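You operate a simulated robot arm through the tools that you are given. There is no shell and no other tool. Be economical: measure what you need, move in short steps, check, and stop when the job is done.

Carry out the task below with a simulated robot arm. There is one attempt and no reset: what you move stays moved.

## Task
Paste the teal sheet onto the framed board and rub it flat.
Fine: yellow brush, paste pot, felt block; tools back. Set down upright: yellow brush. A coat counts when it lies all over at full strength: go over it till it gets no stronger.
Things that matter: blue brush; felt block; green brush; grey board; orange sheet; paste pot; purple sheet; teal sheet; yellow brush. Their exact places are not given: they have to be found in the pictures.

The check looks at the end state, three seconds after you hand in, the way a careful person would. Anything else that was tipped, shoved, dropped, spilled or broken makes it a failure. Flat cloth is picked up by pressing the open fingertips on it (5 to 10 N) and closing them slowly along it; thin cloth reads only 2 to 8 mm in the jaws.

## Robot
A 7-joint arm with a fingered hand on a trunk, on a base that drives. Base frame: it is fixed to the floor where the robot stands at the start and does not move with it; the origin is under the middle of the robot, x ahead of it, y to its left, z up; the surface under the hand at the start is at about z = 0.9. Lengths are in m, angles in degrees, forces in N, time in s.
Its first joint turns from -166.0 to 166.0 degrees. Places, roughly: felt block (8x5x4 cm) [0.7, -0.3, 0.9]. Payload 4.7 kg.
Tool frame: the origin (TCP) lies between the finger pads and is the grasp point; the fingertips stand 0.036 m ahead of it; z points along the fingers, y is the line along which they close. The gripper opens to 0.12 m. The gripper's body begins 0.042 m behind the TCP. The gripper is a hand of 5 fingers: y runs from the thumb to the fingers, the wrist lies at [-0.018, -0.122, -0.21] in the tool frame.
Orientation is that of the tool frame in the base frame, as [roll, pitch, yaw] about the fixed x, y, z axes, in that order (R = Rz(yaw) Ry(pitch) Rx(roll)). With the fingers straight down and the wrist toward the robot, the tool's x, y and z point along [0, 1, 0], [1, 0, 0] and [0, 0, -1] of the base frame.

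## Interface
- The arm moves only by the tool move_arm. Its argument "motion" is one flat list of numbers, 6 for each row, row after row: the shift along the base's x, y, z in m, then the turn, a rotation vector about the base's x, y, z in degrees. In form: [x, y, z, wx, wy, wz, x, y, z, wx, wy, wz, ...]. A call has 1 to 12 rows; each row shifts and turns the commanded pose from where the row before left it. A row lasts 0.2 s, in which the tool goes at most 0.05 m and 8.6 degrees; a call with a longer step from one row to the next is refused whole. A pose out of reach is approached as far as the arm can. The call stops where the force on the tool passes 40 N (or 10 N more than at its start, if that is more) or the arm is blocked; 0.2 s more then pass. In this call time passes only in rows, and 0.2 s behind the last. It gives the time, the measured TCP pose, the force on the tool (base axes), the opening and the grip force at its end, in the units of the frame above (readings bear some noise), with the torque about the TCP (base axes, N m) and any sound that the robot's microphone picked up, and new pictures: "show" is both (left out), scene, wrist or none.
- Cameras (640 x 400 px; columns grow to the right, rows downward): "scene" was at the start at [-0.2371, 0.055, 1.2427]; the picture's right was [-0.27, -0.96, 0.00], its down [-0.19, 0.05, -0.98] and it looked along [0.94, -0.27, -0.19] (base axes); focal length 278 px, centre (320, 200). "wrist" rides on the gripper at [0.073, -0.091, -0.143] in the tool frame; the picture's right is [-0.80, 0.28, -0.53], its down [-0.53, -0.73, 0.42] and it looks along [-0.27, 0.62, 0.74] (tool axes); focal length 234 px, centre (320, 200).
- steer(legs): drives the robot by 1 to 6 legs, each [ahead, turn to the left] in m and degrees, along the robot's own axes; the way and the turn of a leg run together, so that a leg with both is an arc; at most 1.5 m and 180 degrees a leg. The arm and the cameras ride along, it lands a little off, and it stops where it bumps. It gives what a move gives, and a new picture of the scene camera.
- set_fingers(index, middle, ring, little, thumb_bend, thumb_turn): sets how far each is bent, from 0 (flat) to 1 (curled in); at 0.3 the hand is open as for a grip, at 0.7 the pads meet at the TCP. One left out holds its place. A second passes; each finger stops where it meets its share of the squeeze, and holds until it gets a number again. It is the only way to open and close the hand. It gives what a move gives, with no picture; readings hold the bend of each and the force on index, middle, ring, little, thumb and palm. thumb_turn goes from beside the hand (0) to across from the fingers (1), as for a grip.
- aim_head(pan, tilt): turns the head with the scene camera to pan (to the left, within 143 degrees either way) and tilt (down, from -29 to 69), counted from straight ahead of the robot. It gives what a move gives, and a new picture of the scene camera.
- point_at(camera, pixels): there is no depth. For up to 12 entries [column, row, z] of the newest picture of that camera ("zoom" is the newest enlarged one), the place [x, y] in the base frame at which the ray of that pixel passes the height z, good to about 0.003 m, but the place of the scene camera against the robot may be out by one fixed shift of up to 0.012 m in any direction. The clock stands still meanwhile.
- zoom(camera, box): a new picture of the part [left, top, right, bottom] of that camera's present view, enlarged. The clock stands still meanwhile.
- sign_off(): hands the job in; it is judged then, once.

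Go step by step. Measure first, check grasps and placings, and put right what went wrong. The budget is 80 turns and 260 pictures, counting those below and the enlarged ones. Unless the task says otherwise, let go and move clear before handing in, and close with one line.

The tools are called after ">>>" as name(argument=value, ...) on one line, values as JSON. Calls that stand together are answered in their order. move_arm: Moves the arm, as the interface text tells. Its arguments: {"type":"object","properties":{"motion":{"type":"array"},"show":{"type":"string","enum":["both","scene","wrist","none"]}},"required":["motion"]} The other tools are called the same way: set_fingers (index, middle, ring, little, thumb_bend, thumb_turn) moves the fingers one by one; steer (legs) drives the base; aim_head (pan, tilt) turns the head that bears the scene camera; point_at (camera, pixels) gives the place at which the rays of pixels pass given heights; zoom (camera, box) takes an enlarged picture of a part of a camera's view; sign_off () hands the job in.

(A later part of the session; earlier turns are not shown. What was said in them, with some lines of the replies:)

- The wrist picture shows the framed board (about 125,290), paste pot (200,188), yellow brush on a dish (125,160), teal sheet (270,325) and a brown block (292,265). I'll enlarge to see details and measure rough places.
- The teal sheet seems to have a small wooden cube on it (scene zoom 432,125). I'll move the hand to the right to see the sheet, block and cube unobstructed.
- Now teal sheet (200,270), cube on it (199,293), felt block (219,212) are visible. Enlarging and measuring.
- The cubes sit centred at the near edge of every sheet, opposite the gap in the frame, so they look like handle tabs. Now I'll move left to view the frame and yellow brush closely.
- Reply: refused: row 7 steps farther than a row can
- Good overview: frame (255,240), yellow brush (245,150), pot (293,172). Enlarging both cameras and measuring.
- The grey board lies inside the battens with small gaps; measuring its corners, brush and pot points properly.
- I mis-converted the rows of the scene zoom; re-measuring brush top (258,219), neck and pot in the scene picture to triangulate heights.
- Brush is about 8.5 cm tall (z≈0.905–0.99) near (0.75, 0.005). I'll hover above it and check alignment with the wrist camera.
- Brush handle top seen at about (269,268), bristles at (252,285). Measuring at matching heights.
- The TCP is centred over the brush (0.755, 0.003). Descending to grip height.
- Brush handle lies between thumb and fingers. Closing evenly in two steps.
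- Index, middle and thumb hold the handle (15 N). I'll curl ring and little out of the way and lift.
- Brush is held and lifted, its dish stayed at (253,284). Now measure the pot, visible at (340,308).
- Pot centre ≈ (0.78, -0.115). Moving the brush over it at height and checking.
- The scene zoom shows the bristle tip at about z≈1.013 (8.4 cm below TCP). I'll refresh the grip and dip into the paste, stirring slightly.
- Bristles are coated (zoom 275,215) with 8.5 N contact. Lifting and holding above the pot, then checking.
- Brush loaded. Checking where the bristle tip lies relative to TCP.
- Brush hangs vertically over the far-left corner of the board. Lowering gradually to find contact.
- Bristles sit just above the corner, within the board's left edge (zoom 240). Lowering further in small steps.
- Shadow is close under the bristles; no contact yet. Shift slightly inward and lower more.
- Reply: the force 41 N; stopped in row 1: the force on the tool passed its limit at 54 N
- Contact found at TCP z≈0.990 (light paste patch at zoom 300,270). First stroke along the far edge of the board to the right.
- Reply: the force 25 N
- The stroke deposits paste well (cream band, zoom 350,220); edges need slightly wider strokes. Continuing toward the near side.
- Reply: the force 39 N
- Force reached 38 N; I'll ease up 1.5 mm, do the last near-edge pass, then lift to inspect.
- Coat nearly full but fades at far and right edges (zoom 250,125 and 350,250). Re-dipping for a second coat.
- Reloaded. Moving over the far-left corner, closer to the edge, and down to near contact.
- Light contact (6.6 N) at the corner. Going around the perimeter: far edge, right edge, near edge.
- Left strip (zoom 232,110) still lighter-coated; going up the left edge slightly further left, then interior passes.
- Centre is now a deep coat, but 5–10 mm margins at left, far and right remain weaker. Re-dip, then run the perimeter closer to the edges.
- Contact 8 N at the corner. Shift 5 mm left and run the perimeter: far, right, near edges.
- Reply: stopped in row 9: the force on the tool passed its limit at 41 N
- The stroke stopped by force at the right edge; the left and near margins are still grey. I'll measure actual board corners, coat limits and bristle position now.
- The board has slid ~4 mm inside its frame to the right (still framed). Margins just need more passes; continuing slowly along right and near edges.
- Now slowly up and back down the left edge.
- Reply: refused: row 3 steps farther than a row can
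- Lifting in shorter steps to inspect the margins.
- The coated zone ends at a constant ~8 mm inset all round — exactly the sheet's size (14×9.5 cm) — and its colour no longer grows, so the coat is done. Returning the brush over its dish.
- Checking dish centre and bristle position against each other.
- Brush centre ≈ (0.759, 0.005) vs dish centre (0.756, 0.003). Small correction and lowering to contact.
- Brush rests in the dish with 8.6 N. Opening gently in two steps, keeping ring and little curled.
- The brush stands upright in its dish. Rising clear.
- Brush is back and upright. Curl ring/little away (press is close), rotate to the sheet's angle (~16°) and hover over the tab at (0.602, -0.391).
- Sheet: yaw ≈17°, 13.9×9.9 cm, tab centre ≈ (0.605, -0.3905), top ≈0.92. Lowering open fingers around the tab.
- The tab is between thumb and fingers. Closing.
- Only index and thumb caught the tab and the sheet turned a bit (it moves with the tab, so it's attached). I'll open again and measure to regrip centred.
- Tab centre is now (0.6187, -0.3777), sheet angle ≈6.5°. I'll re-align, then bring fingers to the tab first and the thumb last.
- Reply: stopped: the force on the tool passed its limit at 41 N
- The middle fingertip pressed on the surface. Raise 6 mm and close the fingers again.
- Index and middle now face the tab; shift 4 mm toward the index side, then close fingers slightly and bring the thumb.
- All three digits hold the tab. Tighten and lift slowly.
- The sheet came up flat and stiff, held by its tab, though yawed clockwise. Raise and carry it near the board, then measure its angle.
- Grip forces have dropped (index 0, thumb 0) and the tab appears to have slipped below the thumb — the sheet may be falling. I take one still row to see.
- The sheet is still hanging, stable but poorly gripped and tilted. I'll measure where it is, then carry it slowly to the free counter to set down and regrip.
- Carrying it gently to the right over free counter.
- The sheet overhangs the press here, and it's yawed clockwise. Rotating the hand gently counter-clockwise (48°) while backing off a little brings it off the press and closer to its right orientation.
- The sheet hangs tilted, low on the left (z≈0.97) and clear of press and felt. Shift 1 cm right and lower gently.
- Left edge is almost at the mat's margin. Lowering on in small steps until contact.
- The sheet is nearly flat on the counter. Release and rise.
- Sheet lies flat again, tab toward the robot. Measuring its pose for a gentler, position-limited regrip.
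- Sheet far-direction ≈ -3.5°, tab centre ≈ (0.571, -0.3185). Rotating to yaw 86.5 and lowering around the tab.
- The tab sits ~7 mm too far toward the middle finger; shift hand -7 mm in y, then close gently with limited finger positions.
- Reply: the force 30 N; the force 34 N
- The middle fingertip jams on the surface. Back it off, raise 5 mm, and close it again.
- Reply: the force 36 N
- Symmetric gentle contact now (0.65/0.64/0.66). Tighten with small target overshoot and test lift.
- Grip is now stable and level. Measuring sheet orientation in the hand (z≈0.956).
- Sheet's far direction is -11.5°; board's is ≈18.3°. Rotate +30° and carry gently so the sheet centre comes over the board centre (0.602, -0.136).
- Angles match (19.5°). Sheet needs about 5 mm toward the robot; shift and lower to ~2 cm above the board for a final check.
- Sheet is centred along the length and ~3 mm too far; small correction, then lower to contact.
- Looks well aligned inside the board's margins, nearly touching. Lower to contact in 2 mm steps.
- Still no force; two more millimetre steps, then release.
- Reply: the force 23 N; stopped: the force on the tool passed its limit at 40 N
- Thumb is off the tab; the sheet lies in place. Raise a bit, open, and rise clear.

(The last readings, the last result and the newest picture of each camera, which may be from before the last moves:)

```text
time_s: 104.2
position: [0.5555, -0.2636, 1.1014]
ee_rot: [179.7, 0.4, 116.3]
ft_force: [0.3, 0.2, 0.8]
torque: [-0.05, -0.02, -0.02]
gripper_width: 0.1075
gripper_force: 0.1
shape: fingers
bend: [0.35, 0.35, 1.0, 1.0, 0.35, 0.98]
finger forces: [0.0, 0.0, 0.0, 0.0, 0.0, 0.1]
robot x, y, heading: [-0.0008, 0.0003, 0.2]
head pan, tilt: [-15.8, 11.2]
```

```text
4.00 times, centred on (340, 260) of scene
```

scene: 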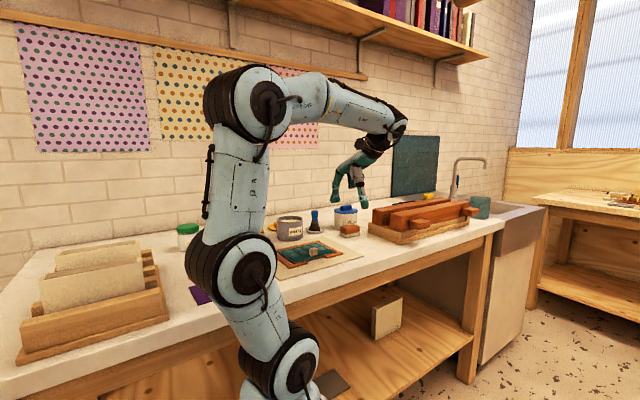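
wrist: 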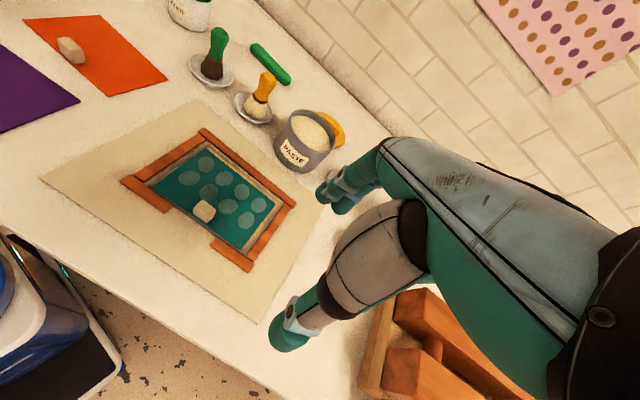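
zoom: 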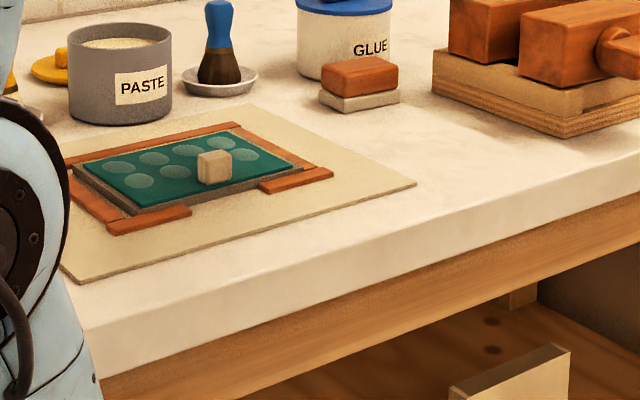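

The sheet is stuck on and shows blisters (8 pale ovals) that must be rubbed flat. Next the felt block: move to view it and the glue pot clearance.

>>> move_arm(motion=[0.03, -0.03, 0.02, 0, 0, -4, 0.03, -0.03, 0.01, 0, 0, -4, 0.02, -0.02, 0, 0, 0, 0], show="wrist")

>>> zoom(camera="wrist", box=[180, 120, 372, 240])

```text
time_s: 105.0
position: [0.6359, -0.3412, 1.1344]
ee_rot: [179.7, 0.4, 108.2]
ft_force: [-0.1, -0.3, 1.3]
torque: [-0.06, -0.02, -0.03]
gripper_width: 0.1076
gripper_force: 0.0
shape: fingers
bend: [0.35, 0.35, 1.0, 1.0, 0.35, 0.98]
finger forces: [0.0, 0.0, 0.0, 0.0, 0.1, 0.0]
robot x, y, heading: [0.0015, 0.0001, -0.3]
head pan, tilt: [-15.8, 11.2]
```

wrist: 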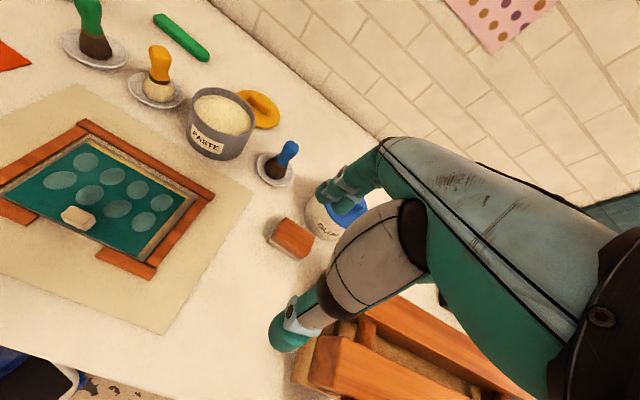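

```text
3.33 times, centred on (276, 180) of wrist
```

zoom: 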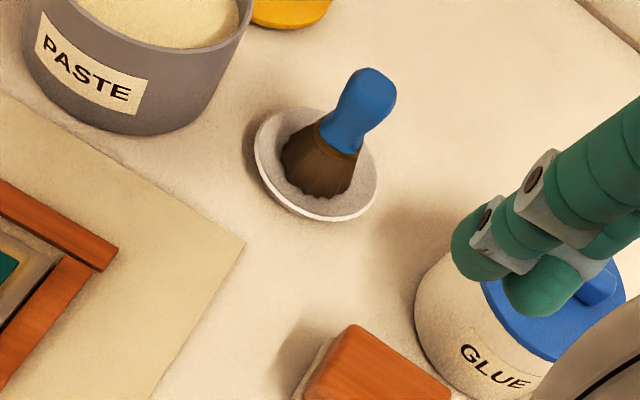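

>>> zoom(camera="wrist", box=[240, 190, 352, 270])

>>> point_at(camera="zoom", pixels=[[238, 158, 0.94], [417, 262, 0.94], [330, 385, 0.94], [170, 270, 0.94], [155, 275, 0.915], [370, 190, 0.9], [400, 240, 0.9]])

```text
5.00 times, centred on (296, 230) of wrist
```

zoom: 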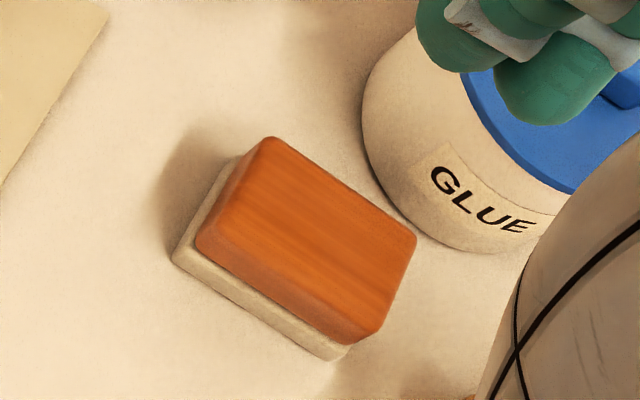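

```text
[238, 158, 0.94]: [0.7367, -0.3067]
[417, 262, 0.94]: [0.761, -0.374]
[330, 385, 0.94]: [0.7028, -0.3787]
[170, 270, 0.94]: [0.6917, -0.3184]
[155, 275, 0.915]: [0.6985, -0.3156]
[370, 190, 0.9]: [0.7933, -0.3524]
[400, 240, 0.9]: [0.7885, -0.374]
```

>>> point_at(camera="zoom", pixels=[[268, 138, 0.938], [415, 238, 0.938], [365, 340, 0.938], [197, 243, 0.938], [173, 258, 0.903], [332, 360, 0.903], [363, 120, 0.9], [390, 195, 0.9], [440, 242, 0.9]])

```text
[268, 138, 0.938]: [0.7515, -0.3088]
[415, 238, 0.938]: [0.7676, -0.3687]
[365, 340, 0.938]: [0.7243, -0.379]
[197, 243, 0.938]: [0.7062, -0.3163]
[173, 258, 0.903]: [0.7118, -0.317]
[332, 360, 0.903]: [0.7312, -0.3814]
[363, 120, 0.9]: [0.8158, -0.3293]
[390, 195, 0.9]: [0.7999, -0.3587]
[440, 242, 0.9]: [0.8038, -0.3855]
```

The glue pot stands only ~3 cm behind the block, so I'll grip it along its length instead: rotate the hand to yaw ≈13.5 (wrist to the left) above the block.

>>> move_arm(motion=[0.009, 0, 0, 0, 0, -7.9, 0.009, 0, 0, 0, 0, -7.9, 0.009, 0, 0, 0, 0, -7.9, 0.009, 0, 0, 0, 0, -7.9, 0.009, 0, 0, 0, 0, -7.9, 0.009, 0, 0, 0, 0, -7.9, 0.009, 0, 0, 0, 0, -7.9, 0.009, 0, 0, 0, 0, -7.9, 0.008, 0, 0, 0, 0, -7.9, 0.008, 0, 0, 0, 0, -7.9, 0.008, -0.001, 0, 0, 0, -7.9, 0.008, -0.001, 0, 0, 0, -7.8], show="both")

>>> set_fingers(index=0.38, middle=0.38, thumb_bend=0.35)

>>> zoom(camera="wrist", box=[180, 180, 404, 320])

```text
time_s: 107.6
position: [0.7379, -0.3463, 1.1339]
ee_rot: [179.5, 0.2, 13.3]
ft_force: [-0.3, 0.6, 1.0]
torque: [-0.01, -0.05, 0.01]
gripper_width: 0.1074
gripper_force: 0.1
shape: fingers
bend: [0.35, 0.35, 1.0, 1.0, 0.35, 0.98]
finger forces: [0.0, 0.0, 0.0, 0.0, 0.0, 0.0]
robot x, y, heading: [0.0005, 0.001, 0.0]
head pan, tilt: [-15.8, 11.2]
```

scene: 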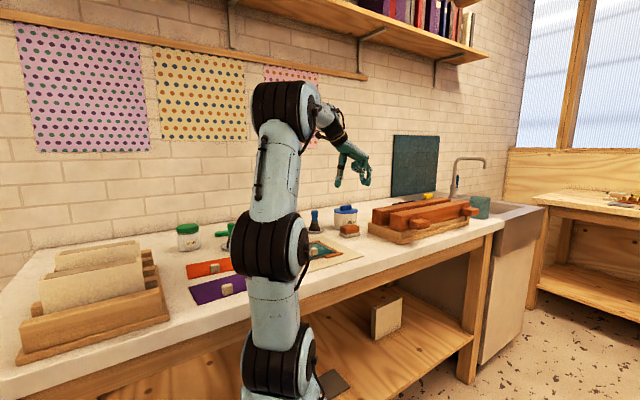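
wrist: 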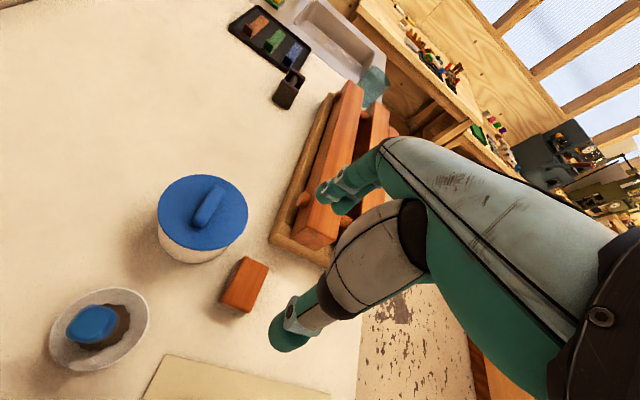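

```text
time_s: 108.6
position: [0.7374, -0.347, 1.1336]
ee_rot: [179.7, 0.5, 13.4]
ft_force: [-0.5, -0.3, 0.3]
torque: [0.0, -0.01, 0.0]
gripper_width: 0.1033
gripper_force: 0.0
shape: fingers
bend: [0.38, 0.38, 1.0, 1.0, 0.35, 0.98]
finger forces: [0.0, 0.0, 0.0, 0.0, 0.1, 0.0]
robot x, y, heading: [0.0014, -0.0019, -0.0]
head pan, tilt: [-15.8, 11.2]
```

```text
2.86 times, centred on (292, 250) of wrist
5 turns are left
```

zoom: 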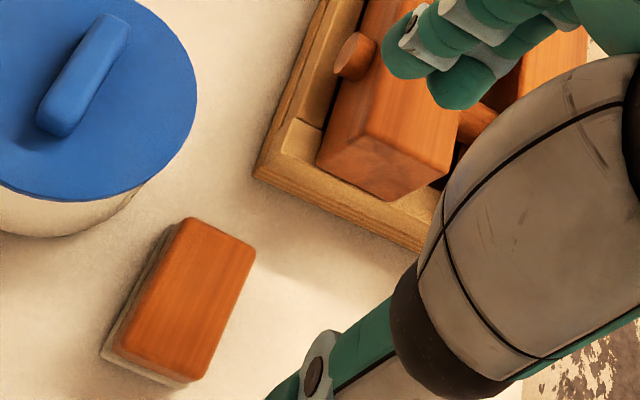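

Only 5 turns remain, so I bundle: the block centre computes to (0.743, -0.341). Descend, grip it, lift, carry over the far-left of the sheet, and lower step by step to contact.

>>> move_arm(motion=[0.005, 0.006, -0.045, 0, 0, 0, 0, 0, -0.045, 0, 0, 0, 0, 0, -0.045, 0, 0, 0, 0, 0, -0.0416, 0, 0, 0], show="wrist")

>>> set_fingers(index=0.7, middle=0.7, thumb_bend=0.7)

>>> zoom(camera="wrist", box=[180, 180, 404, 320])

>>> move_arm(motion=[0, 0, 0.02, 0, 0, 0, 0, 0, 0.04, 0, 0, 0, 0, 0, 0.043, 0, 0, 0, -0.0193, 0.0346, 0, 0, 0, 0.75, -0.0193, 0.0346, 0, 0, 0, 0.75, -0.0193, 0.0346, 0, 0, 0, 0.75, -0.0193, 0.0346, 0, 0, 0, 0.75, -0.0193, 0.0346, 0, 0, 0, 0.75, -0.0193, 0.0346, 0, 0, 0, 0.75, -0.0193, 0.0346, 0, 0, 0, 0.5], show="both")

>>> move_arm(motion=[0, 0, -0.04, 0, 0, 0, 0, 0, -0.035, 0, 0, 0], show="none")

>>> move_arm(motion=[0, 0, -0.006, 0, 0, 0], show="none")

>>> move_arm(motion=[0, 0, -0.004, 0, 0, 0], show="none")

>>> move_arm(motion=[0, 0, -0.003, 0, 0, 0], show="both")

>>> zoom(camera="wrist", box=[160, 180, 416, 360])

>>> zoom(camera="scene", box=[240, 190, 400, 290])

```text
time_s: 109.6
position: [0.7425, -0.3438, 0.9538]
ee_rot: [179.6, 0.3, 13.5]
ft_force: [-0.7, -0.1, 0.9]
torque: [-0.01, 0.0, -0.03]
gripper_width: 0.1036
gripper_force: 0.0
shape: fingers
bend: [0.38, 0.38, 1.0, 1.0, 0.35, 0.98]
finger forces: [0.0, 0.1, 0.0, 0.0, 0.0, 0.0]
robot x, y, heading: [0.0006, 0.0002, 0.0]
head pan, tilt: [-15.8, 11.2]
```

wrist: 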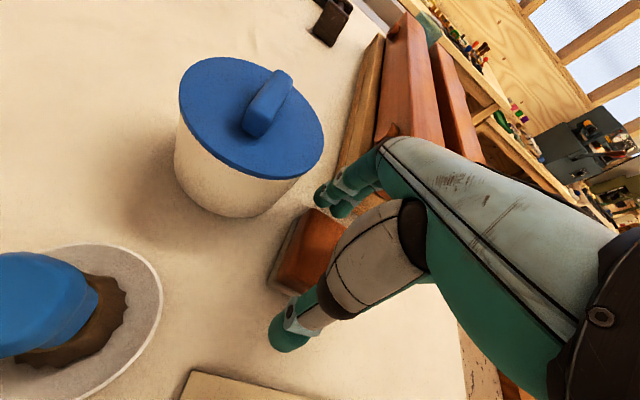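

```text
time_s: 110.6
position: [0.7452, -0.3449, 0.953]
ee_rot: [179.7, 0.4, 13.5]
ft_force: [0.9, -0.5, 0.6]
torque: [-0.04, 0.03, 0.0]
gripper_width: 0.0662
gripper_force: 15.8
shape: fingers
bend: [0.52, 0.54, 1.0, 1.0, 0.49, 0.96]
finger forces: [8.5, 6.9, 0.1, 0.1, 15.6, 0.0]
robot x, y, heading: [0.0031, 0.0026, 0.0]
head pan, tilt: [-15.8, 11.2]
```

```text
2.86 times, centred on (292, 250) of wrist
```

zoom: 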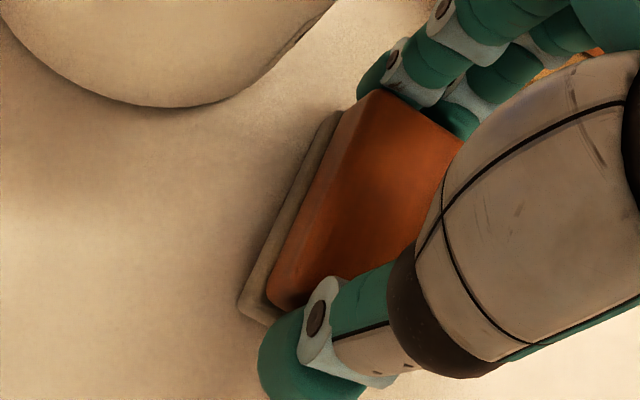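

```text
time_s: 112.8
position: [0.6054, -0.0996, 1.0606]
ee_rot: [179.7, 0.4, 18.5]
ft_force: [-0.1, 0.0, -1.1]
torque: [0.0, 0.02, 0.04]
gripper_width: 0.0661
gripper_force: 15.3
shape: fingers
bend: [0.52, 0.54, 1.0, 1.0, 0.49, 0.96]
finger forces: [8.5, 6.8, 0.0, 0.1, 15.1, 0.1]
robot x, y, heading: [0.002, 0.0009, 0.1]
head pan, tilt: [-15.8, 11.2]
```

scene: 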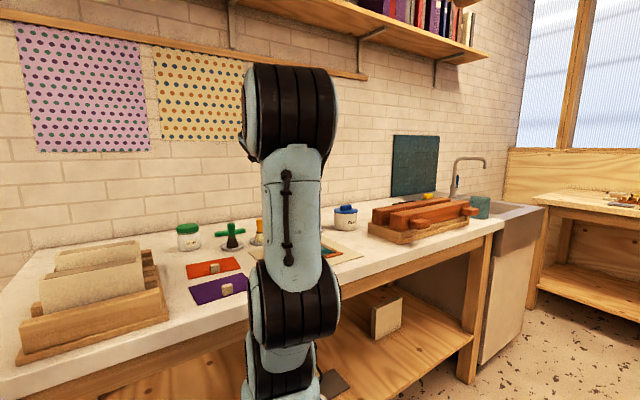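
wrist: 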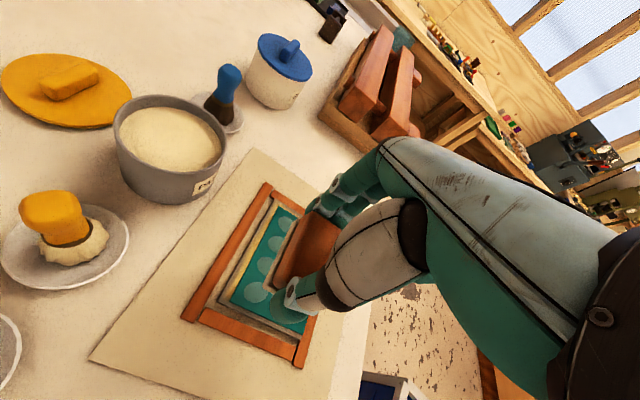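

```text
time_s: 113.4
position: [0.6056, -0.0995, 0.9837]
ee_rot: [179.6, 0.4, 18.7]
ft_force: [-0.4, 0.4, -2.0]
torque: [0.03, 0.0, -0.01]
gripper_width: 0.0659
gripper_force: 15.4
shape: fingers
bend: [0.52, 0.54, 1.0, 1.0, 0.49, 0.96]
finger forces: [8.4, 6.6, 0.1, 0.0, 15.0, 0.0]
robot x, y, heading: [-0.0026, 0.0016, 0.2]
head pan, tilt: [-15.8, 11.2]
```

```text
time_s: 113.8
position: [0.6069, -0.0997, 0.9773]
ee_rot: [179.7, 0.3, 18.5]
ft_force: [0.5, 0.5, -0.6]
torque: [0.02, -0.01, -0.05]
gripper_width: 0.0662
gripper_force: 15.0
shape: fingers
bend: [0.52, 0.54, 1.0, 1.0, 0.49, 0.96]
finger forces: [8.5, 6.6, 0.1, 0.0, 15.0, 0.0]
robot x, y, heading: [0.0026, 0.001, -0.2]
head pan, tilt: [-15.8, 11.2]
```

```text
time_s: 114.2
position: [0.6066, -0.0996, 0.9732]
ee_rot: [179.7, 0.4, 18.5]
ft_force: [0.6, -0.1, -1.0]
torque: [0.02, 0.0, -0.01]
gripper_width: 0.066
gripper_force: 14.8
shape: fingers
bend: [0.52, 0.54, 1.0, 1.0, 0.49, 0.96]
finger forces: [8.5, 6.6, 0.0, 0.0, 15.1, 0.0]
robot x, y, heading: [0.0001, 0.0002, -0.2]
head pan, tilt: [-15.8, 11.2]
```

```text
time_s: 114.6
position: [0.6069, -0.1005, 0.9711]
ee_rot: [179.7, 0.4, 18.7]
ft_force: [-0.6, 0.1, -0.2]
torque: [-0.03, 0.0, 0.01]
gripper_width: 0.0662
gripper_force: 15.2
shape: fingers
bend: [0.52, 0.54, 1.0, 1.0, 0.49, 0.96]
finger forces: [8.6, 6.5, 0.1, 0.1, 15.1, 0.0]
robot x, y, heading: [-0.0021, -0.001, -0.1]
head pan, tilt: [-15.8, 11.2]
```

scene: 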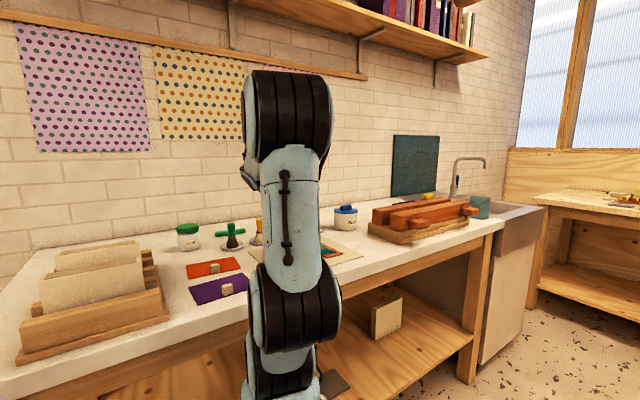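
wrist: 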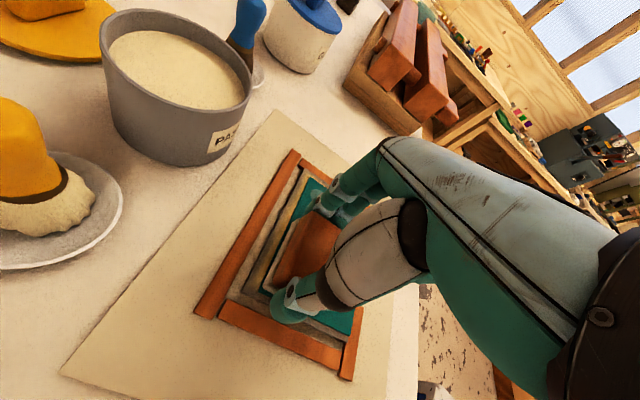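

```text
2.22 times, centred on (288, 270) of wrist
```

zoom: 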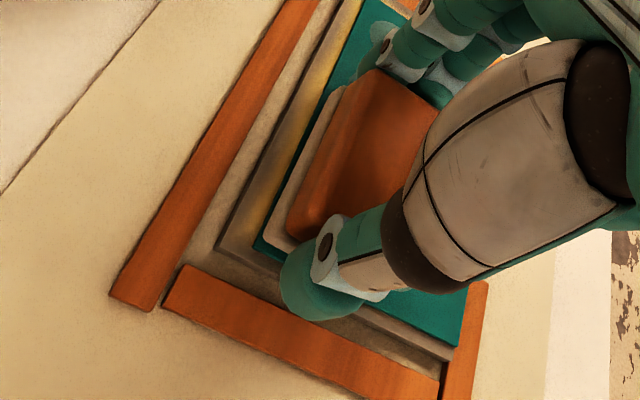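

```text
4.00 times, centred on (320, 240) of scene
4 turns are left
```

zoom: 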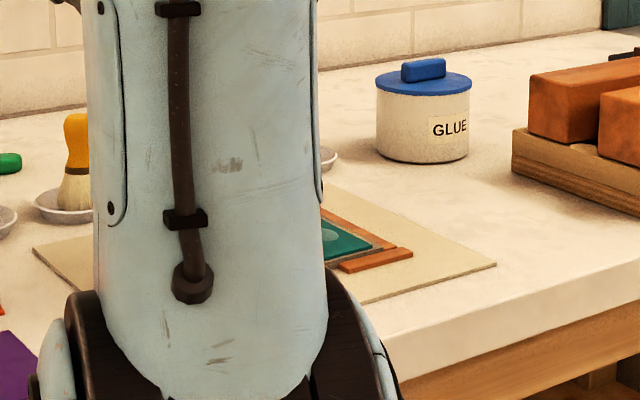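

Block is firmly held (15 N) just above the sheet, ~7 mm inside its far edge. Now lower to press, rub systematically over the whole sheet while skirting the tab, then lift aside to inspect.

>>> move_arm(motion=[0.0047, 0.0017, -0.002, 0, 0, 0], show="none")

>>> move_arm(motion=[0, 0, -0.002, 0, 0, 0], show="none")

>>> move_arm(motion=[0, 0, -0.0015, 0, 0, 0], show="none")

>>> move_arm(motion=[0.0053, -0.0151, 0, 0, 0, 0, 0.0053, -0.0151, 0, 0, 0, 0, 0.0053, -0.0151, 0, 0, 0, 0, 0.0053, -0.0151, 0, 0, 0, 0, -0.0198, -0.0069, 0, 0, 0, 0, -0.0053, 0.0151, 0, 0, 0, 0, -0.0053, 0.0151, 0, 0, 0, 0, -0.0053, 0.0151, 0, 0, 0, 0, -0.0053, 0.0151, 0, 0, 0, 0, -0.0066, 0.0189, 0, 0, 0, 0, -0.0236, -0.0082, 0, 0, 0, 0, 0.0236, 0.0082, 0, 0, 0, 0], show="wrist")

>>> move_arm(motion=[0.0057, -0.0164, 0, 0, 0, 0, 0.0057, -0.0164, 0, 0, 0, 0, 0.0057, -0.0164, 0, 0, 0, 0, 0.0057, -0.0164, 0, 0, 0, 0, 0.0057, -0.0164, 0, 0, 0, 0, 0.0058, -0.0164, 0, 0, 0, 0, -0.0236, -0.0082, 0, 0, 0, 0, 0.0236, 0.0082, 0, 0, 0, 0, -0.0069, 0.0198, 0, 0, 0, 0, -0.0069, 0.0198, 0, 0, 0, 0, -0.0069, 0.0198, 0, 0, 0, 0, -0.007, 0.0199, 0, 0, 0, 0], show="none")

>>> move_arm(motion=[0.0198, 0.0069, 0, 0, 0, 0, 0.0053, -0.0151, 0, 0, 0, 0, 0.0053, -0.0151, 0, 0, 0, 0, 0.0053, -0.0151, 0, 0, 0, 0, 0.0053, -0.0151, 0, 0, 0, 0, -0.0071, 0.0201, 0, 0, 0, 0, -0.0071, 0.0201, 0, 0, 0, 0, -0.0071, 0.0201, 0, 0, 0, 0], show="none")

>>> move_arm(motion=[0, 0, 0.03, 0, 0, 0, 0, 0.02, 0.04, 0, 0, 0, 0, 0.03, 0.035, 0, 0, 0, 0, 0.04, 0, 0, 0, 0, 0, 0.03, 0, 0, 0, 0], show="both")

>>> zoom(camera="wrist", box=[160, 120, 416, 340])

>>> zoom(camera="scene", box=[240, 200, 400, 300])

```text
time_s: 115.0
position: [0.6108, -0.0965, 0.9693]
ee_rot: [179.7, 0.3, 18.4]
ft_force: [0.4, -0.4, -0.9]
torque: [0.0, 0.0, 0.01]
gripper_width: 0.0659
gripper_force: 15.6
shape: fingers
bend: [0.52, 0.54, 1.0, 1.0, 0.49, 0.96]
finger forces: [8.5, 6.7, 0.0, 0.1, 15.2, 0.0]
robot x, y, heading: [-0.0004, -0.0022, 0.2]
head pan, tilt: [-15.8, 11.2]
```

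```text
time_s: 115.4
position: [0.6127, -0.0965, 0.9681]
ee_rot: [179.7, 0.2, 18.5]
ft_force: [0.9, -0.8, 5.6]
torque: [-0.26, -0.06, -0.01]
gripper_width: 0.0662
gripper_force: 15.9
shape: fingers
bend: [0.52, 0.54, 1.0, 1.0, 0.49, 0.96]
finger forces: [8.9, 7.7, 0.1, 0.1, 15.4, 0.0]
robot x, y, heading: [-0.001, -0.0045, -0.2]
head pan, tilt: [-15.8, 11.2]
```

```text
time_s: 115.8
position: [0.6127, -0.0966, 0.9676]
ee_rot: [179.6, 0.1, 18.6]
ft_force: [0.7, 0.1, 19.2]
torque: [-0.19, -0.07, 0.02]
gripper_width: 0.0663
gripper_force: 16.3
shape: fingers
bend: [0.52, 0.54, 1.0, 1.0, 0.49, 0.96]
finger forces: [8.4, 8.0, 0.0, 0.0, 16.3, 0.1]
robot x, y, heading: [-0.001, 0.0015, 0.2]
head pan, tilt: [-15.8, 11.2]
```

```text
time_s: 118.4
position: [0.5871, -0.0824, 0.9655]
ee_rot: [179.7, 0.3, 18.5]
ft_force: [-7.2, -3.3, 20.6]
torque: [-0.21, 0.18, -0.06]
gripper_width: 0.0664
gripper_force: 17.2
shape: fingers
bend: [0.51, 0.53, 1.0, 1.0, 0.51, 0.97]
finger forces: [8.8, 9.4, 0.0, 0.1, 16.5, 0.1]
robot x, y, heading: [0.0015, -0.0027, -0.1]
head pan, tilt: [-15.8, 11.2]
```

wrist: 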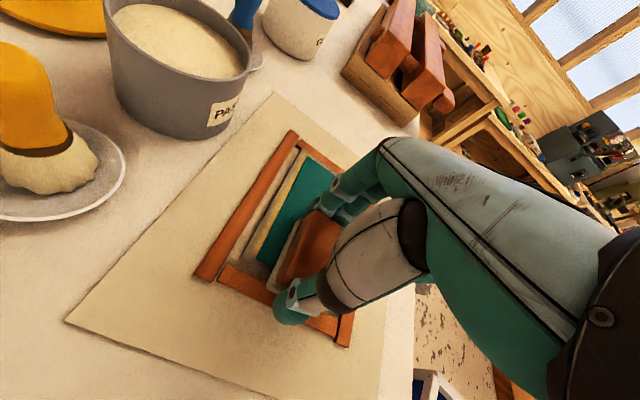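

```text
time_s: 121.0
position: [0.5915, -0.1046, 0.9646]
ee_rot: [179.7, 0.3, 18.5]
ft_force: [1.9, -5.2, 17.5]
torque: [-0.42, -0.12, 0.02]
gripper_width: 0.0661
gripper_force: 17.9
shape: fingers
bend: [0.51, 0.53, 1.0, 1.0, 0.51, 0.96]
finger forces: [10.6, 10.8, 0.0, 0.1, 13.4, 0.0]
robot x, y, heading: [-0.0034, -0.0042, -0.1]
head pan, tilt: [-15.8, 11.2]
```

```text
time_s: 122.8
position: [0.6118, -0.097, 0.9649]
ee_rot: [179.7, 0.4, 18.5]
ft_force: [0.7, -0.9, 2.7]
torque: [-0.16, -0.01, 0.02]
gripper_width: 0.0661
gripper_force: 15.6
shape: fingers
bend: [0.51, 0.54, 1.0, 1.0, 0.51, 0.96]
finger forces: [8.9, 7.8, 0.0, 0.0, 14.6, 0.0]
robot x, y, heading: [0.0015, -0.0, 0.3]
head pan, tilt: [-15.8, 11.2]
```

```text
time_s: 124.0
position: [0.6121, 0.0253, 1.0698]
ee_rot: [179.7, 0.4, 18.5]
ft_force: [-0.9, 0.2, -1.2]
torque: [-0.04, 0.0, 0.03]
gripper_width: 0.0663
gripper_force: 14.7
shape: fingers
bend: [0.51, 0.54, 1.0, 1.0, 0.51, 0.96]
finger forces: [8.2, 6.7, 0.0, 0.0, 15.0, 0.0]
robot x, y, heading: [0.0008, -0.003, 0.1]
head pan, tilt: [-15.8, 11.2]
```

scene: 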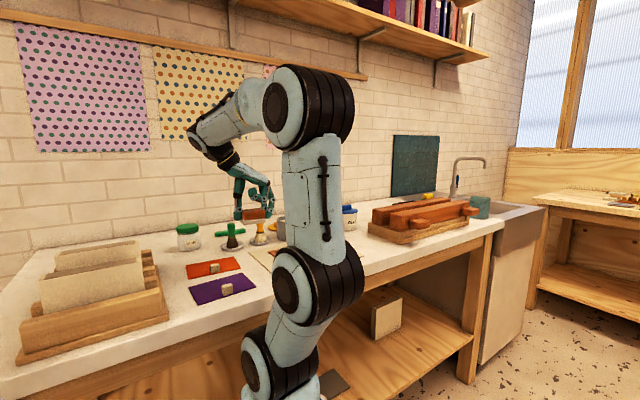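
wrist: 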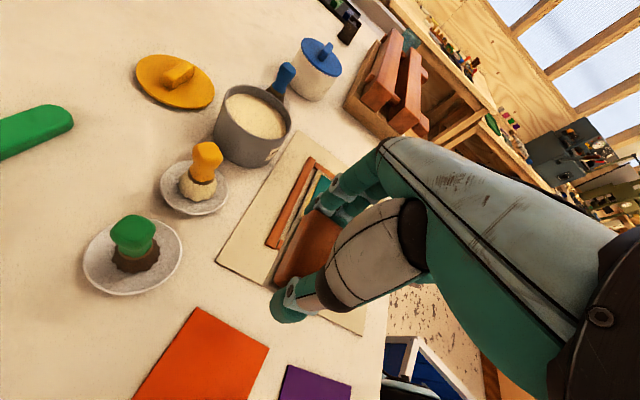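

```text
1.82 times, centred on (288, 230) of wrist
```

zoom: 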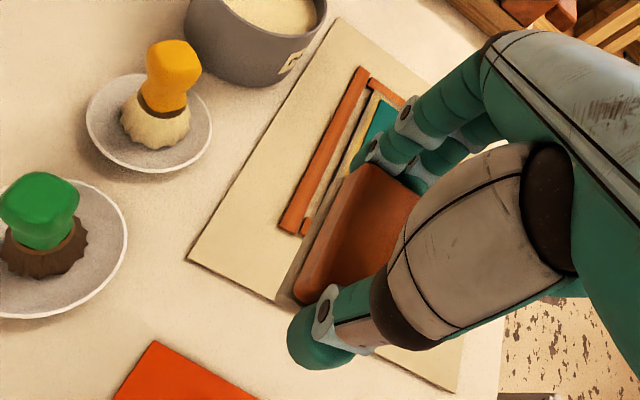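

```text
4.00 times, centred on (320, 250) of scene
3 turns are left
```

zoom: 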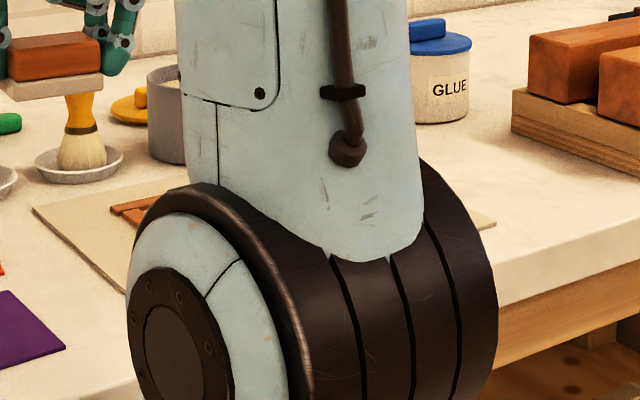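

All rubbing passes completed at ~20 N. I'll repeat the rub once more for completeness, then carry the block home via a spot where the sheet can be seen, set it down, release and look.

>>> move_arm(motion=[0, -0.03, 0, 0, 0, 0, 0, -0.04, 0, 0, 0, 0, 0, -0.03, -0.035, 0, 0, 0, 0, -0.02, -0.04, 0, 0, 0, 0, 0, -0.025, 0, 0, 0, 0, 0, -0.0058, 0, 0, 0], show="none")

>>> move_arm(motion=[0.0053, -0.0151, 0, 0, 0, 0, 0.0053, -0.0151, 0, 0, 0, 0, 0.0053, -0.0151, 0, 0, 0, 0, 0.0053, -0.0151, 0, 0, 0, 0, -0.0198, -0.0069, 0, 0, 0, 0, -0.0053, 0.0151, 0, 0, 0, 0, -0.0053, 0.0151, 0, 0, 0, 0, -0.0053, 0.0151, 0, 0, 0, 0, -0.0053, 0.0151, 0, 0, 0, 0, -0.0066, 0.0189, 0, 0, 0, 0, -0.0236, -0.0082, 0, 0, 0, 0, 0.0236, 0.0082, 0, 0, 0, 0], show="none")

>>> move_arm(motion=[0.0057, -0.0164, 0, 0, 0, 0, 0.0057, -0.0164, 0, 0, 0, 0, 0.0057, -0.0164, 0, 0, 0, 0, 0.0057, -0.0164, 0, 0, 0, 0, 0.0057, -0.0164, 0, 0, 0, 0, 0.0058, -0.0164, 0, 0, 0, 0, -0.0236, -0.0082, 0, 0, 0, 0, 0.0236, 0.0082, 0, 0, 0, 0, -0.0069, 0.0198, 0, 0, 0, 0, -0.0069, 0.0198, 0, 0, 0, 0, -0.0069, 0.0198, 0, 0, 0, 0, -0.007, 0.0199, 0, 0, 0, 0], show="none")

>>> move_arm(motion=[0, 0, 0.0308, 0, 0, 0, 0, 0, 0.04, 0, 0, 0, 0, 0, 0.035, 0, 0, 0, 0.006, -0.0451, 0, 0, 0, 0, 0.006, -0.0451, 0, 0, 0, 0, 0.006, -0.0451, 0, 0, 0, 0, 0.006, -0.0451, 0, 0, 0, 0, 0.006, -0.0451, 0, 0, 0, 0], show="both")

>>> zoom(camera="scene", box=[240, 210, 400, 310])

>>> move_arm(motion=[0.0404, -0.0056, 0, 0, 0, -1.7, 0.0404, -0.0056, 0, 0, 0, -1.7, 0.0404, -0.0056, 0, 0, 0, -1.6, 0, 0, -0.04, 0, 0, 0, 0, 0, -0.04, 0, 0, 0, 0, 0, -0.0248, 0, 0, 0], show="none")

>>> move_arm(motion=[0, 0, -0.004, 0, 0, 0], show="none")

>>> move_arm(motion=[0, 0, -0.004, 0, 0, 0], show="none")

>>> move_arm(motion=[0, 0, -0.003, 0, 0, 0], show="wrist")

>>> zoom(camera="scene", box=[240, 210, 400, 310])

```text
time_s: 125.4
position: [0.6129, -0.0972, 0.965]
ee_rot: [179.5, 0.1, 18.7]
ft_force: [-2.2, 1.1, 19.8]
torque: [-0.27, 0.02, -0.04]
gripper_width: 0.0662
gripper_force: 18.0
shape: fingers
bend: [0.52, 0.54, 1.0, 1.0, 0.5, 0.96]
finger forces: [8.6, 9.5, 0.0, 0.0, 18.3, 0.0]
robot x, y, heading: [-0.0001, 0.0035, 0.3]
head pan, tilt: [-15.8, 11.2]
```

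```text
time_s: 128.0
position: [0.5866, -0.0859, 0.9662]
ee_rot: [179.8, 0.5, 18.4]
ft_force: [0.4, -0.4, -0.1]
torque: [-0.05, 0.03, -0.01]
gripper_width: 0.0664
gripper_force: 15.7
shape: fingers
bend: [0.51, 0.54, 1.0, 1.0, 0.51, 0.96]
finger forces: [8.4, 7.2, 0.1, 0.0, 15.7, 0.1]
robot x, y, heading: [0.0006, -0.0018, 0.1]
head pan, tilt: [-15.8, 11.2]
```

```text
time_s: 130.6
position: [0.5928, -0.1049, 0.9644]
ee_rot: [179.6, 0.3, 18.5]
ft_force: [2.5, -5.8, 19.8]
torque: [-0.59, -0.15, 0.06]
gripper_width: 0.0661
gripper_force: 18.9
shape: fingers
bend: [0.5, 0.53, 1.0, 1.0, 0.51, 0.96]
finger forces: [11.9, 12.0, 0.0, 0.0, 14.5, 0.0]
robot x, y, heading: [0.0021, -0.0037, -0.0]
head pan, tilt: [-15.8, 11.2]
```

```text
time_s: 132.4
position: [0.6241, -0.3311, 1.0688]
ee_rot: [179.6, 0.3, 18.6]
ft_force: [-0.4, 1.0, -0.5]
torque: [0.01, 0.01, -0.02]
gripper_width: 0.0664
gripper_force: 15.6
shape: fingers
bend: [0.51, 0.54, 1.0, 1.0, 0.51, 0.96]
finger forces: [8.6, 7.0, 0.0, 0.1, 15.8, 0.0]
robot x, y, heading: [-0.0023, 0.003, -0.3]
head pan, tilt: [-15.8, 11.2]
```

scene: 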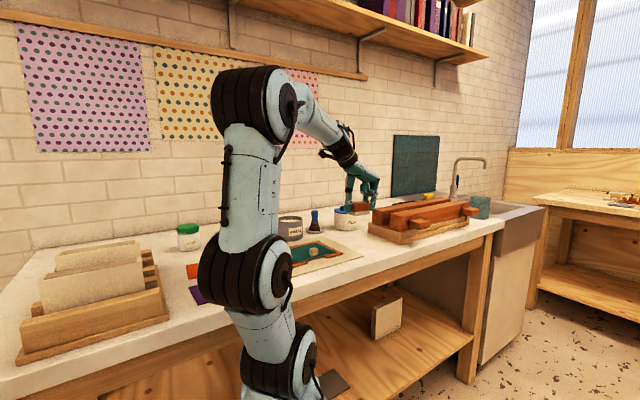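
wrist: 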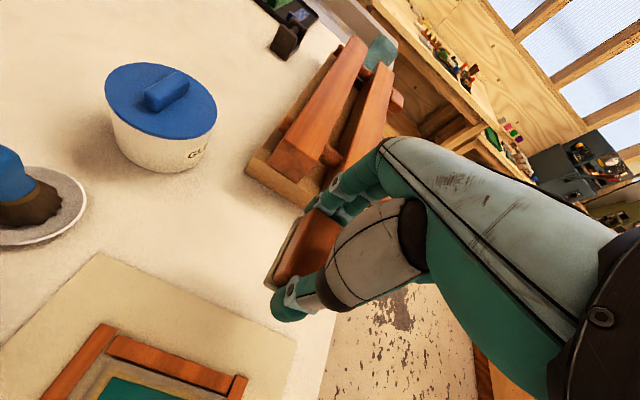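

```text
4.00 times, centred on (320, 260) of scene
```

zoom: 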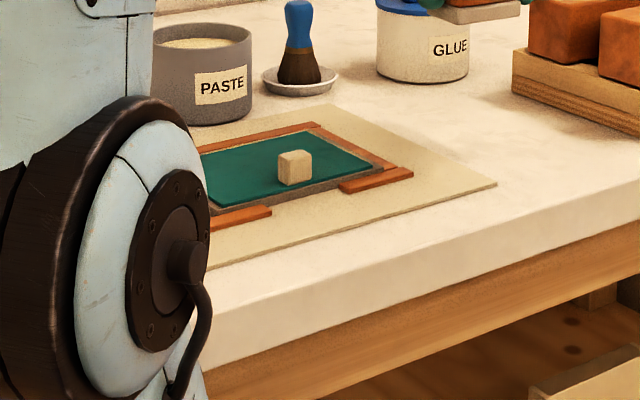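

```text
time_s: 133.8
position: [0.7466, -0.3466, 0.9669]
ee_rot: [179.6, 0.4, 13.5]
ft_force: [-0.8, 0.2, 0.1]
torque: [0.0, -0.01, 0.0]
gripper_width: 0.0663
gripper_force: 15.3
shape: fingers
bend: [0.51, 0.54, 1.0, 1.0, 0.51, 0.96]
finger forces: [8.6, 7.0, 0.1, 0.1, 15.7, 0.0]
robot x, y, heading: [-0.0011, -0.0003, 0.0]
head pan, tilt: [-15.8, 11.2]
```

```text
time_s: 134.2
position: [0.7466, -0.3485, 0.9624]
ee_rot: [179.8, 0.3, 13.6]
ft_force: [0.4, 0.4, -0.8]
torque: [0.0, -0.03, 0.0]
gripper_width: 0.0661
gripper_force: 16.0
shape: fingers
bend: [0.51, 0.54, 1.0, 1.0, 0.51, 0.96]
finger forces: [8.6, 6.8, 0.0, 0.1, 15.8, 0.0]
robot x, y, heading: [0.0013, 0.0012, -0.0]
head pan, tilt: [-15.8, 11.2]
```

```text
time_s: 134.6
position: [0.7462, -0.3475, 0.9577]
ee_rot: [179.7, 0.3, 13.5]
ft_force: [-0.1, -0.2, -1.2]
torque: [-0.02, -0.01, 0.0]
gripper_width: 0.0662
gripper_force: 15.8
shape: fingers
bend: [0.51, 0.54, 1.0, 1.0, 0.51, 0.96]
finger forces: [8.6, 6.9, 0.0, 0.0, 15.8, 0.0]
robot x, y, heading: [-0.0022, -0.0016, 0.2]
head pan, tilt: [-15.8, 11.2]
```

```text
time_s: 135.0
position: [0.7469, -0.3477, 0.954]
ee_rot: [179.7, 0.3, 13.6]
ft_force: [-0.4, 0.5, -1.2]
torque: [-0.01, 0.0, -0.02]
gripper_width: 0.0663
gripper_force: 16.0
shape: fingers
bend: [0.51, 0.54, 1.0, 1.0, 0.51, 0.96]
finger forces: [8.6, 6.9, 0.0, 0.0, 15.8, 0.1]
robot x, y, heading: [-0.0006, -0.0011, -0.1]
head pan, tilt: [-15.8, 11.2]
```

wrist: 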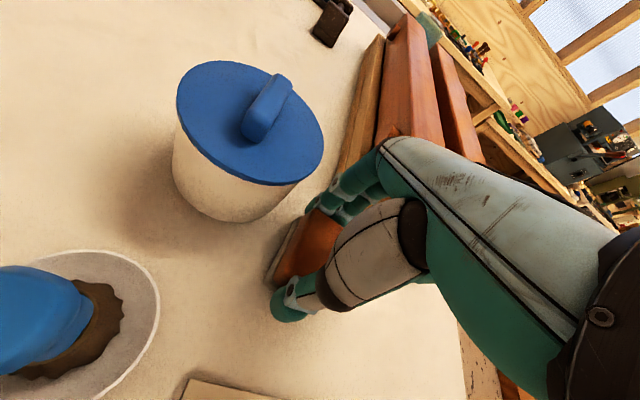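

```text
4.00 times, centred on (320, 260) of scene
2 turns are left
```

zoom: 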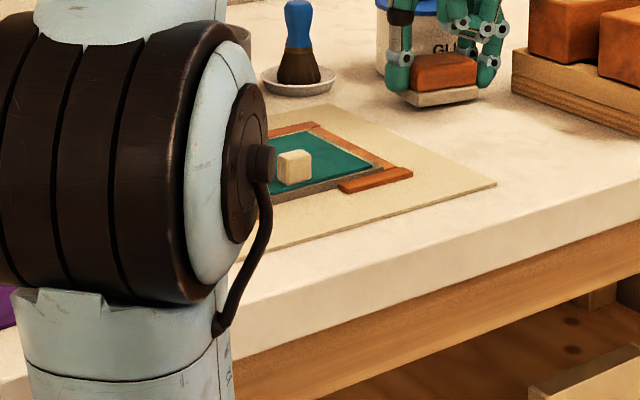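

Visible sheet is smooth and free of blisters. Now set the felt block down at its home, release, rise straight up and back off, then look.

>>> move_arm(motion=[-0.0015, 0.003, -0.001, 0, 0, 0], show="none")

>>> move_arm(motion=[0, 0, -0.0015, 0, 0, 0], show="none")

>>> set_fingers(index=0.46, middle=0.48, thumb_bend=0.46)

>>> set_fingers(index=0.37, middle=0.37, thumb_bend=0.34)

>>> move_arm(motion=[0, 0, 0.02, 0, 0, 0, 0, 0, 0.04, 0, 0, 0, 0, 0, 0.045, 0, 0, 0, 0, 0, 0.045, 0, 0, 0, -0.04, 0, 0.02, 0, 0, 8, -0.04, 0, 0, 0, 0, 8, -0.04, 0, 0, 0, 0, 8, -0.03, 0, 0, 0, 0, 8, 0, 0, 0, 0, 0, 8, 0, 0, 0, 0, 0, 8, 0, 0, 0, 0, 0, 8, 0, 0, 0, 0, 0, 8], show="both")

>>> zoom(camera="scene", box=[240, 200, 416, 310])

>>> zoom(camera="wrist", box=[0, 60, 360, 285])

```text
time_s: 135.4
position: [0.7439, -0.3453, 0.9545]
ee_rot: [179.7, 0.3, 13.6]
ft_force: [0.4, 0.5, -1.2]
torque: [0.01, -0.01, -0.01]
gripper_width: 0.0662
gripper_force: 16.0
shape: fingers
bend: [0.51, 0.54, 1.0, 1.0, 0.51, 0.96]
finger forces: [8.6, 6.9, 0.1, 0.0, 15.8, 0.0]
robot x, y, heading: [0.0028, 0.0001, 0.1]
head pan, tilt: [-15.8, 11.2]
```

```text
time_s: 135.8
position: [0.744, -0.3443, 0.9539]
ee_rot: [179.7, 0.4, 13.6]
ft_force: [1.0, -0.1, -1.4]
torque: [0.04, -0.03, 0.03]
gripper_width: 0.066
gripper_force: 15.7
shape: fingers
bend: [0.51, 0.54, 1.0, 1.0, 0.51, 0.96]
finger forces: [8.7, 6.9, 0.0, 0.0, 15.7, 0.0]
robot x, y, heading: [0.0035, 0.0015, 0.2]
head pan, tilt: [-15.8, 11.2]
```

```text
time_s: 136.8
position: [0.7436, -0.3451, 0.9524]
ee_rot: [179.7, 0.4, 13.4]
ft_force: [-0.2, 1.0, -0.2]
torque: [-0.02, 0.01, -0.01]
gripper_width: 0.0754
gripper_force: 0.2
shape: fingers
bend: [0.46, 0.48, 1.0, 1.0, 0.46, 0.97]
finger forces: [0.0, 0.1, 0.1, 0.0, 0.2, 0.0]
robot x, y, heading: [-0.004, 0.0016, -0.0]
head pan, tilt: [-15.8, 11.2]
```

```text
time_s: 137.8
position: [0.743, -0.345, 0.953]
ee_rot: [179.6, 0.4, 13.5]
ft_force: [0.0, -0.2, 0.4]
torque: [0.01, 0.0, 0.02]
gripper_width: 0.1059
gripper_force: 0.0
shape: fingers
bend: [0.37, 0.37, 1.0, 1.0, 0.34, 0.97]
finger forces: [0.1, 0.0, 0.0, 0.0, 0.0, 0.0]
robot x, y, heading: [0.004, 0.0004, 0.2]
head pan, tilt: [-15.8, 11.2]
```

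```text
time_s: 140.4
position: [0.5933, -0.3453, 1.1232]
ee_rot: [179.6, 0.5, 77.7]
ft_force: [-0.3, 0.2, 0.7]
torque: [0.02, 0.01, -0.01]
gripper_width: 0.106
gripper_force: 0.0
shape: fingers
bend: [0.37, 0.37, 1.0, 1.0, 0.34, 0.98]
finger forces: [0.1, 0.0, 0.1, 0.0, 0.1, 0.1]
robot x, y, heading: [0.0021, 0.0046, -0.2]
head pan, tilt: [-15.8, 11.2]
```

scene: 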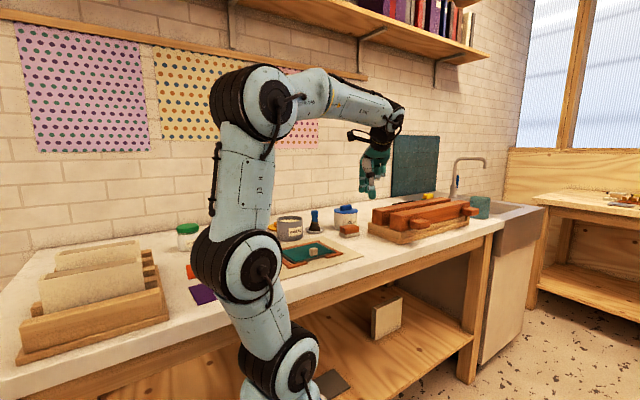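
wrist: 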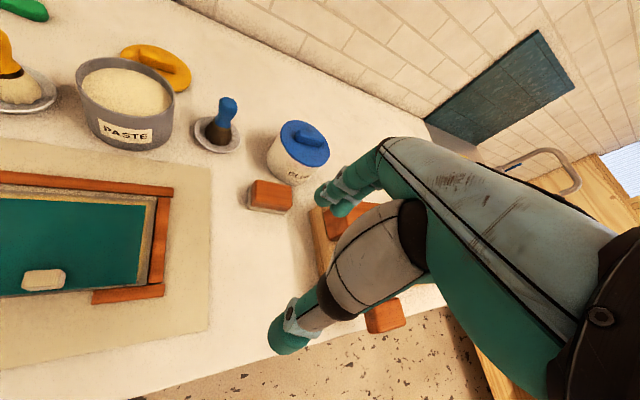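

```text
3.64 times, centred on (328, 255) of scene
```

zoom: 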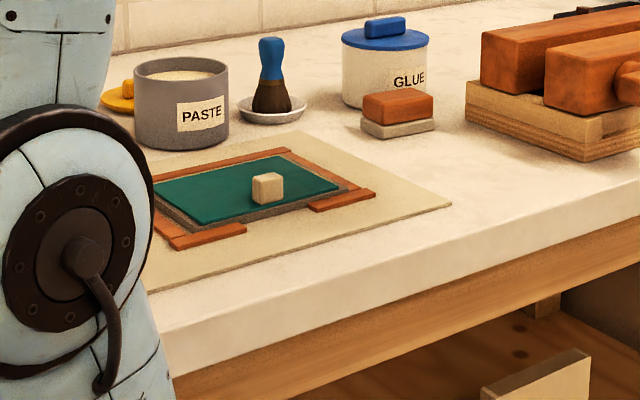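

```text
1.78 times, centred on (180, 172) of wrist
1 turns are left
```

zoom: 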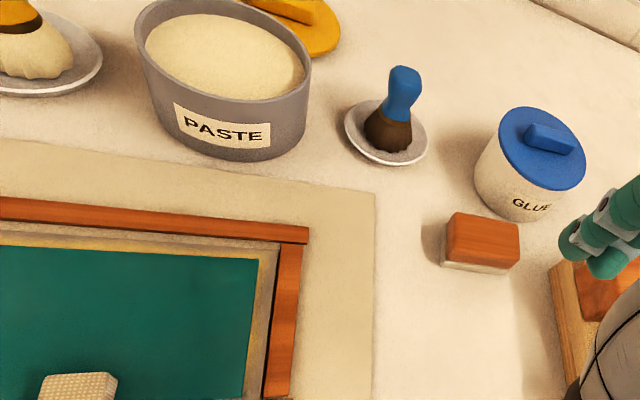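

The pictures show the teal sheet lying smooth on the board, the felt block back at its place, the yellow brush upright in its dish, and the hand clear, so I am handing in.

>>> sign_off()

```text
The job is handed in.
```

The teal sheet is pasted on the framed board and rubbed flat: the blisters seen before rubbing are gone in the last pictures, though a small left part of the sheet was out of view. The yellow brush is upright in its dish and the felt block is back in its place. While brushing, the grey board slid about 4 mm inside its frame. On the first lift the grip slipped, so I set the sheet down on the counter and picked it up again before placing it.
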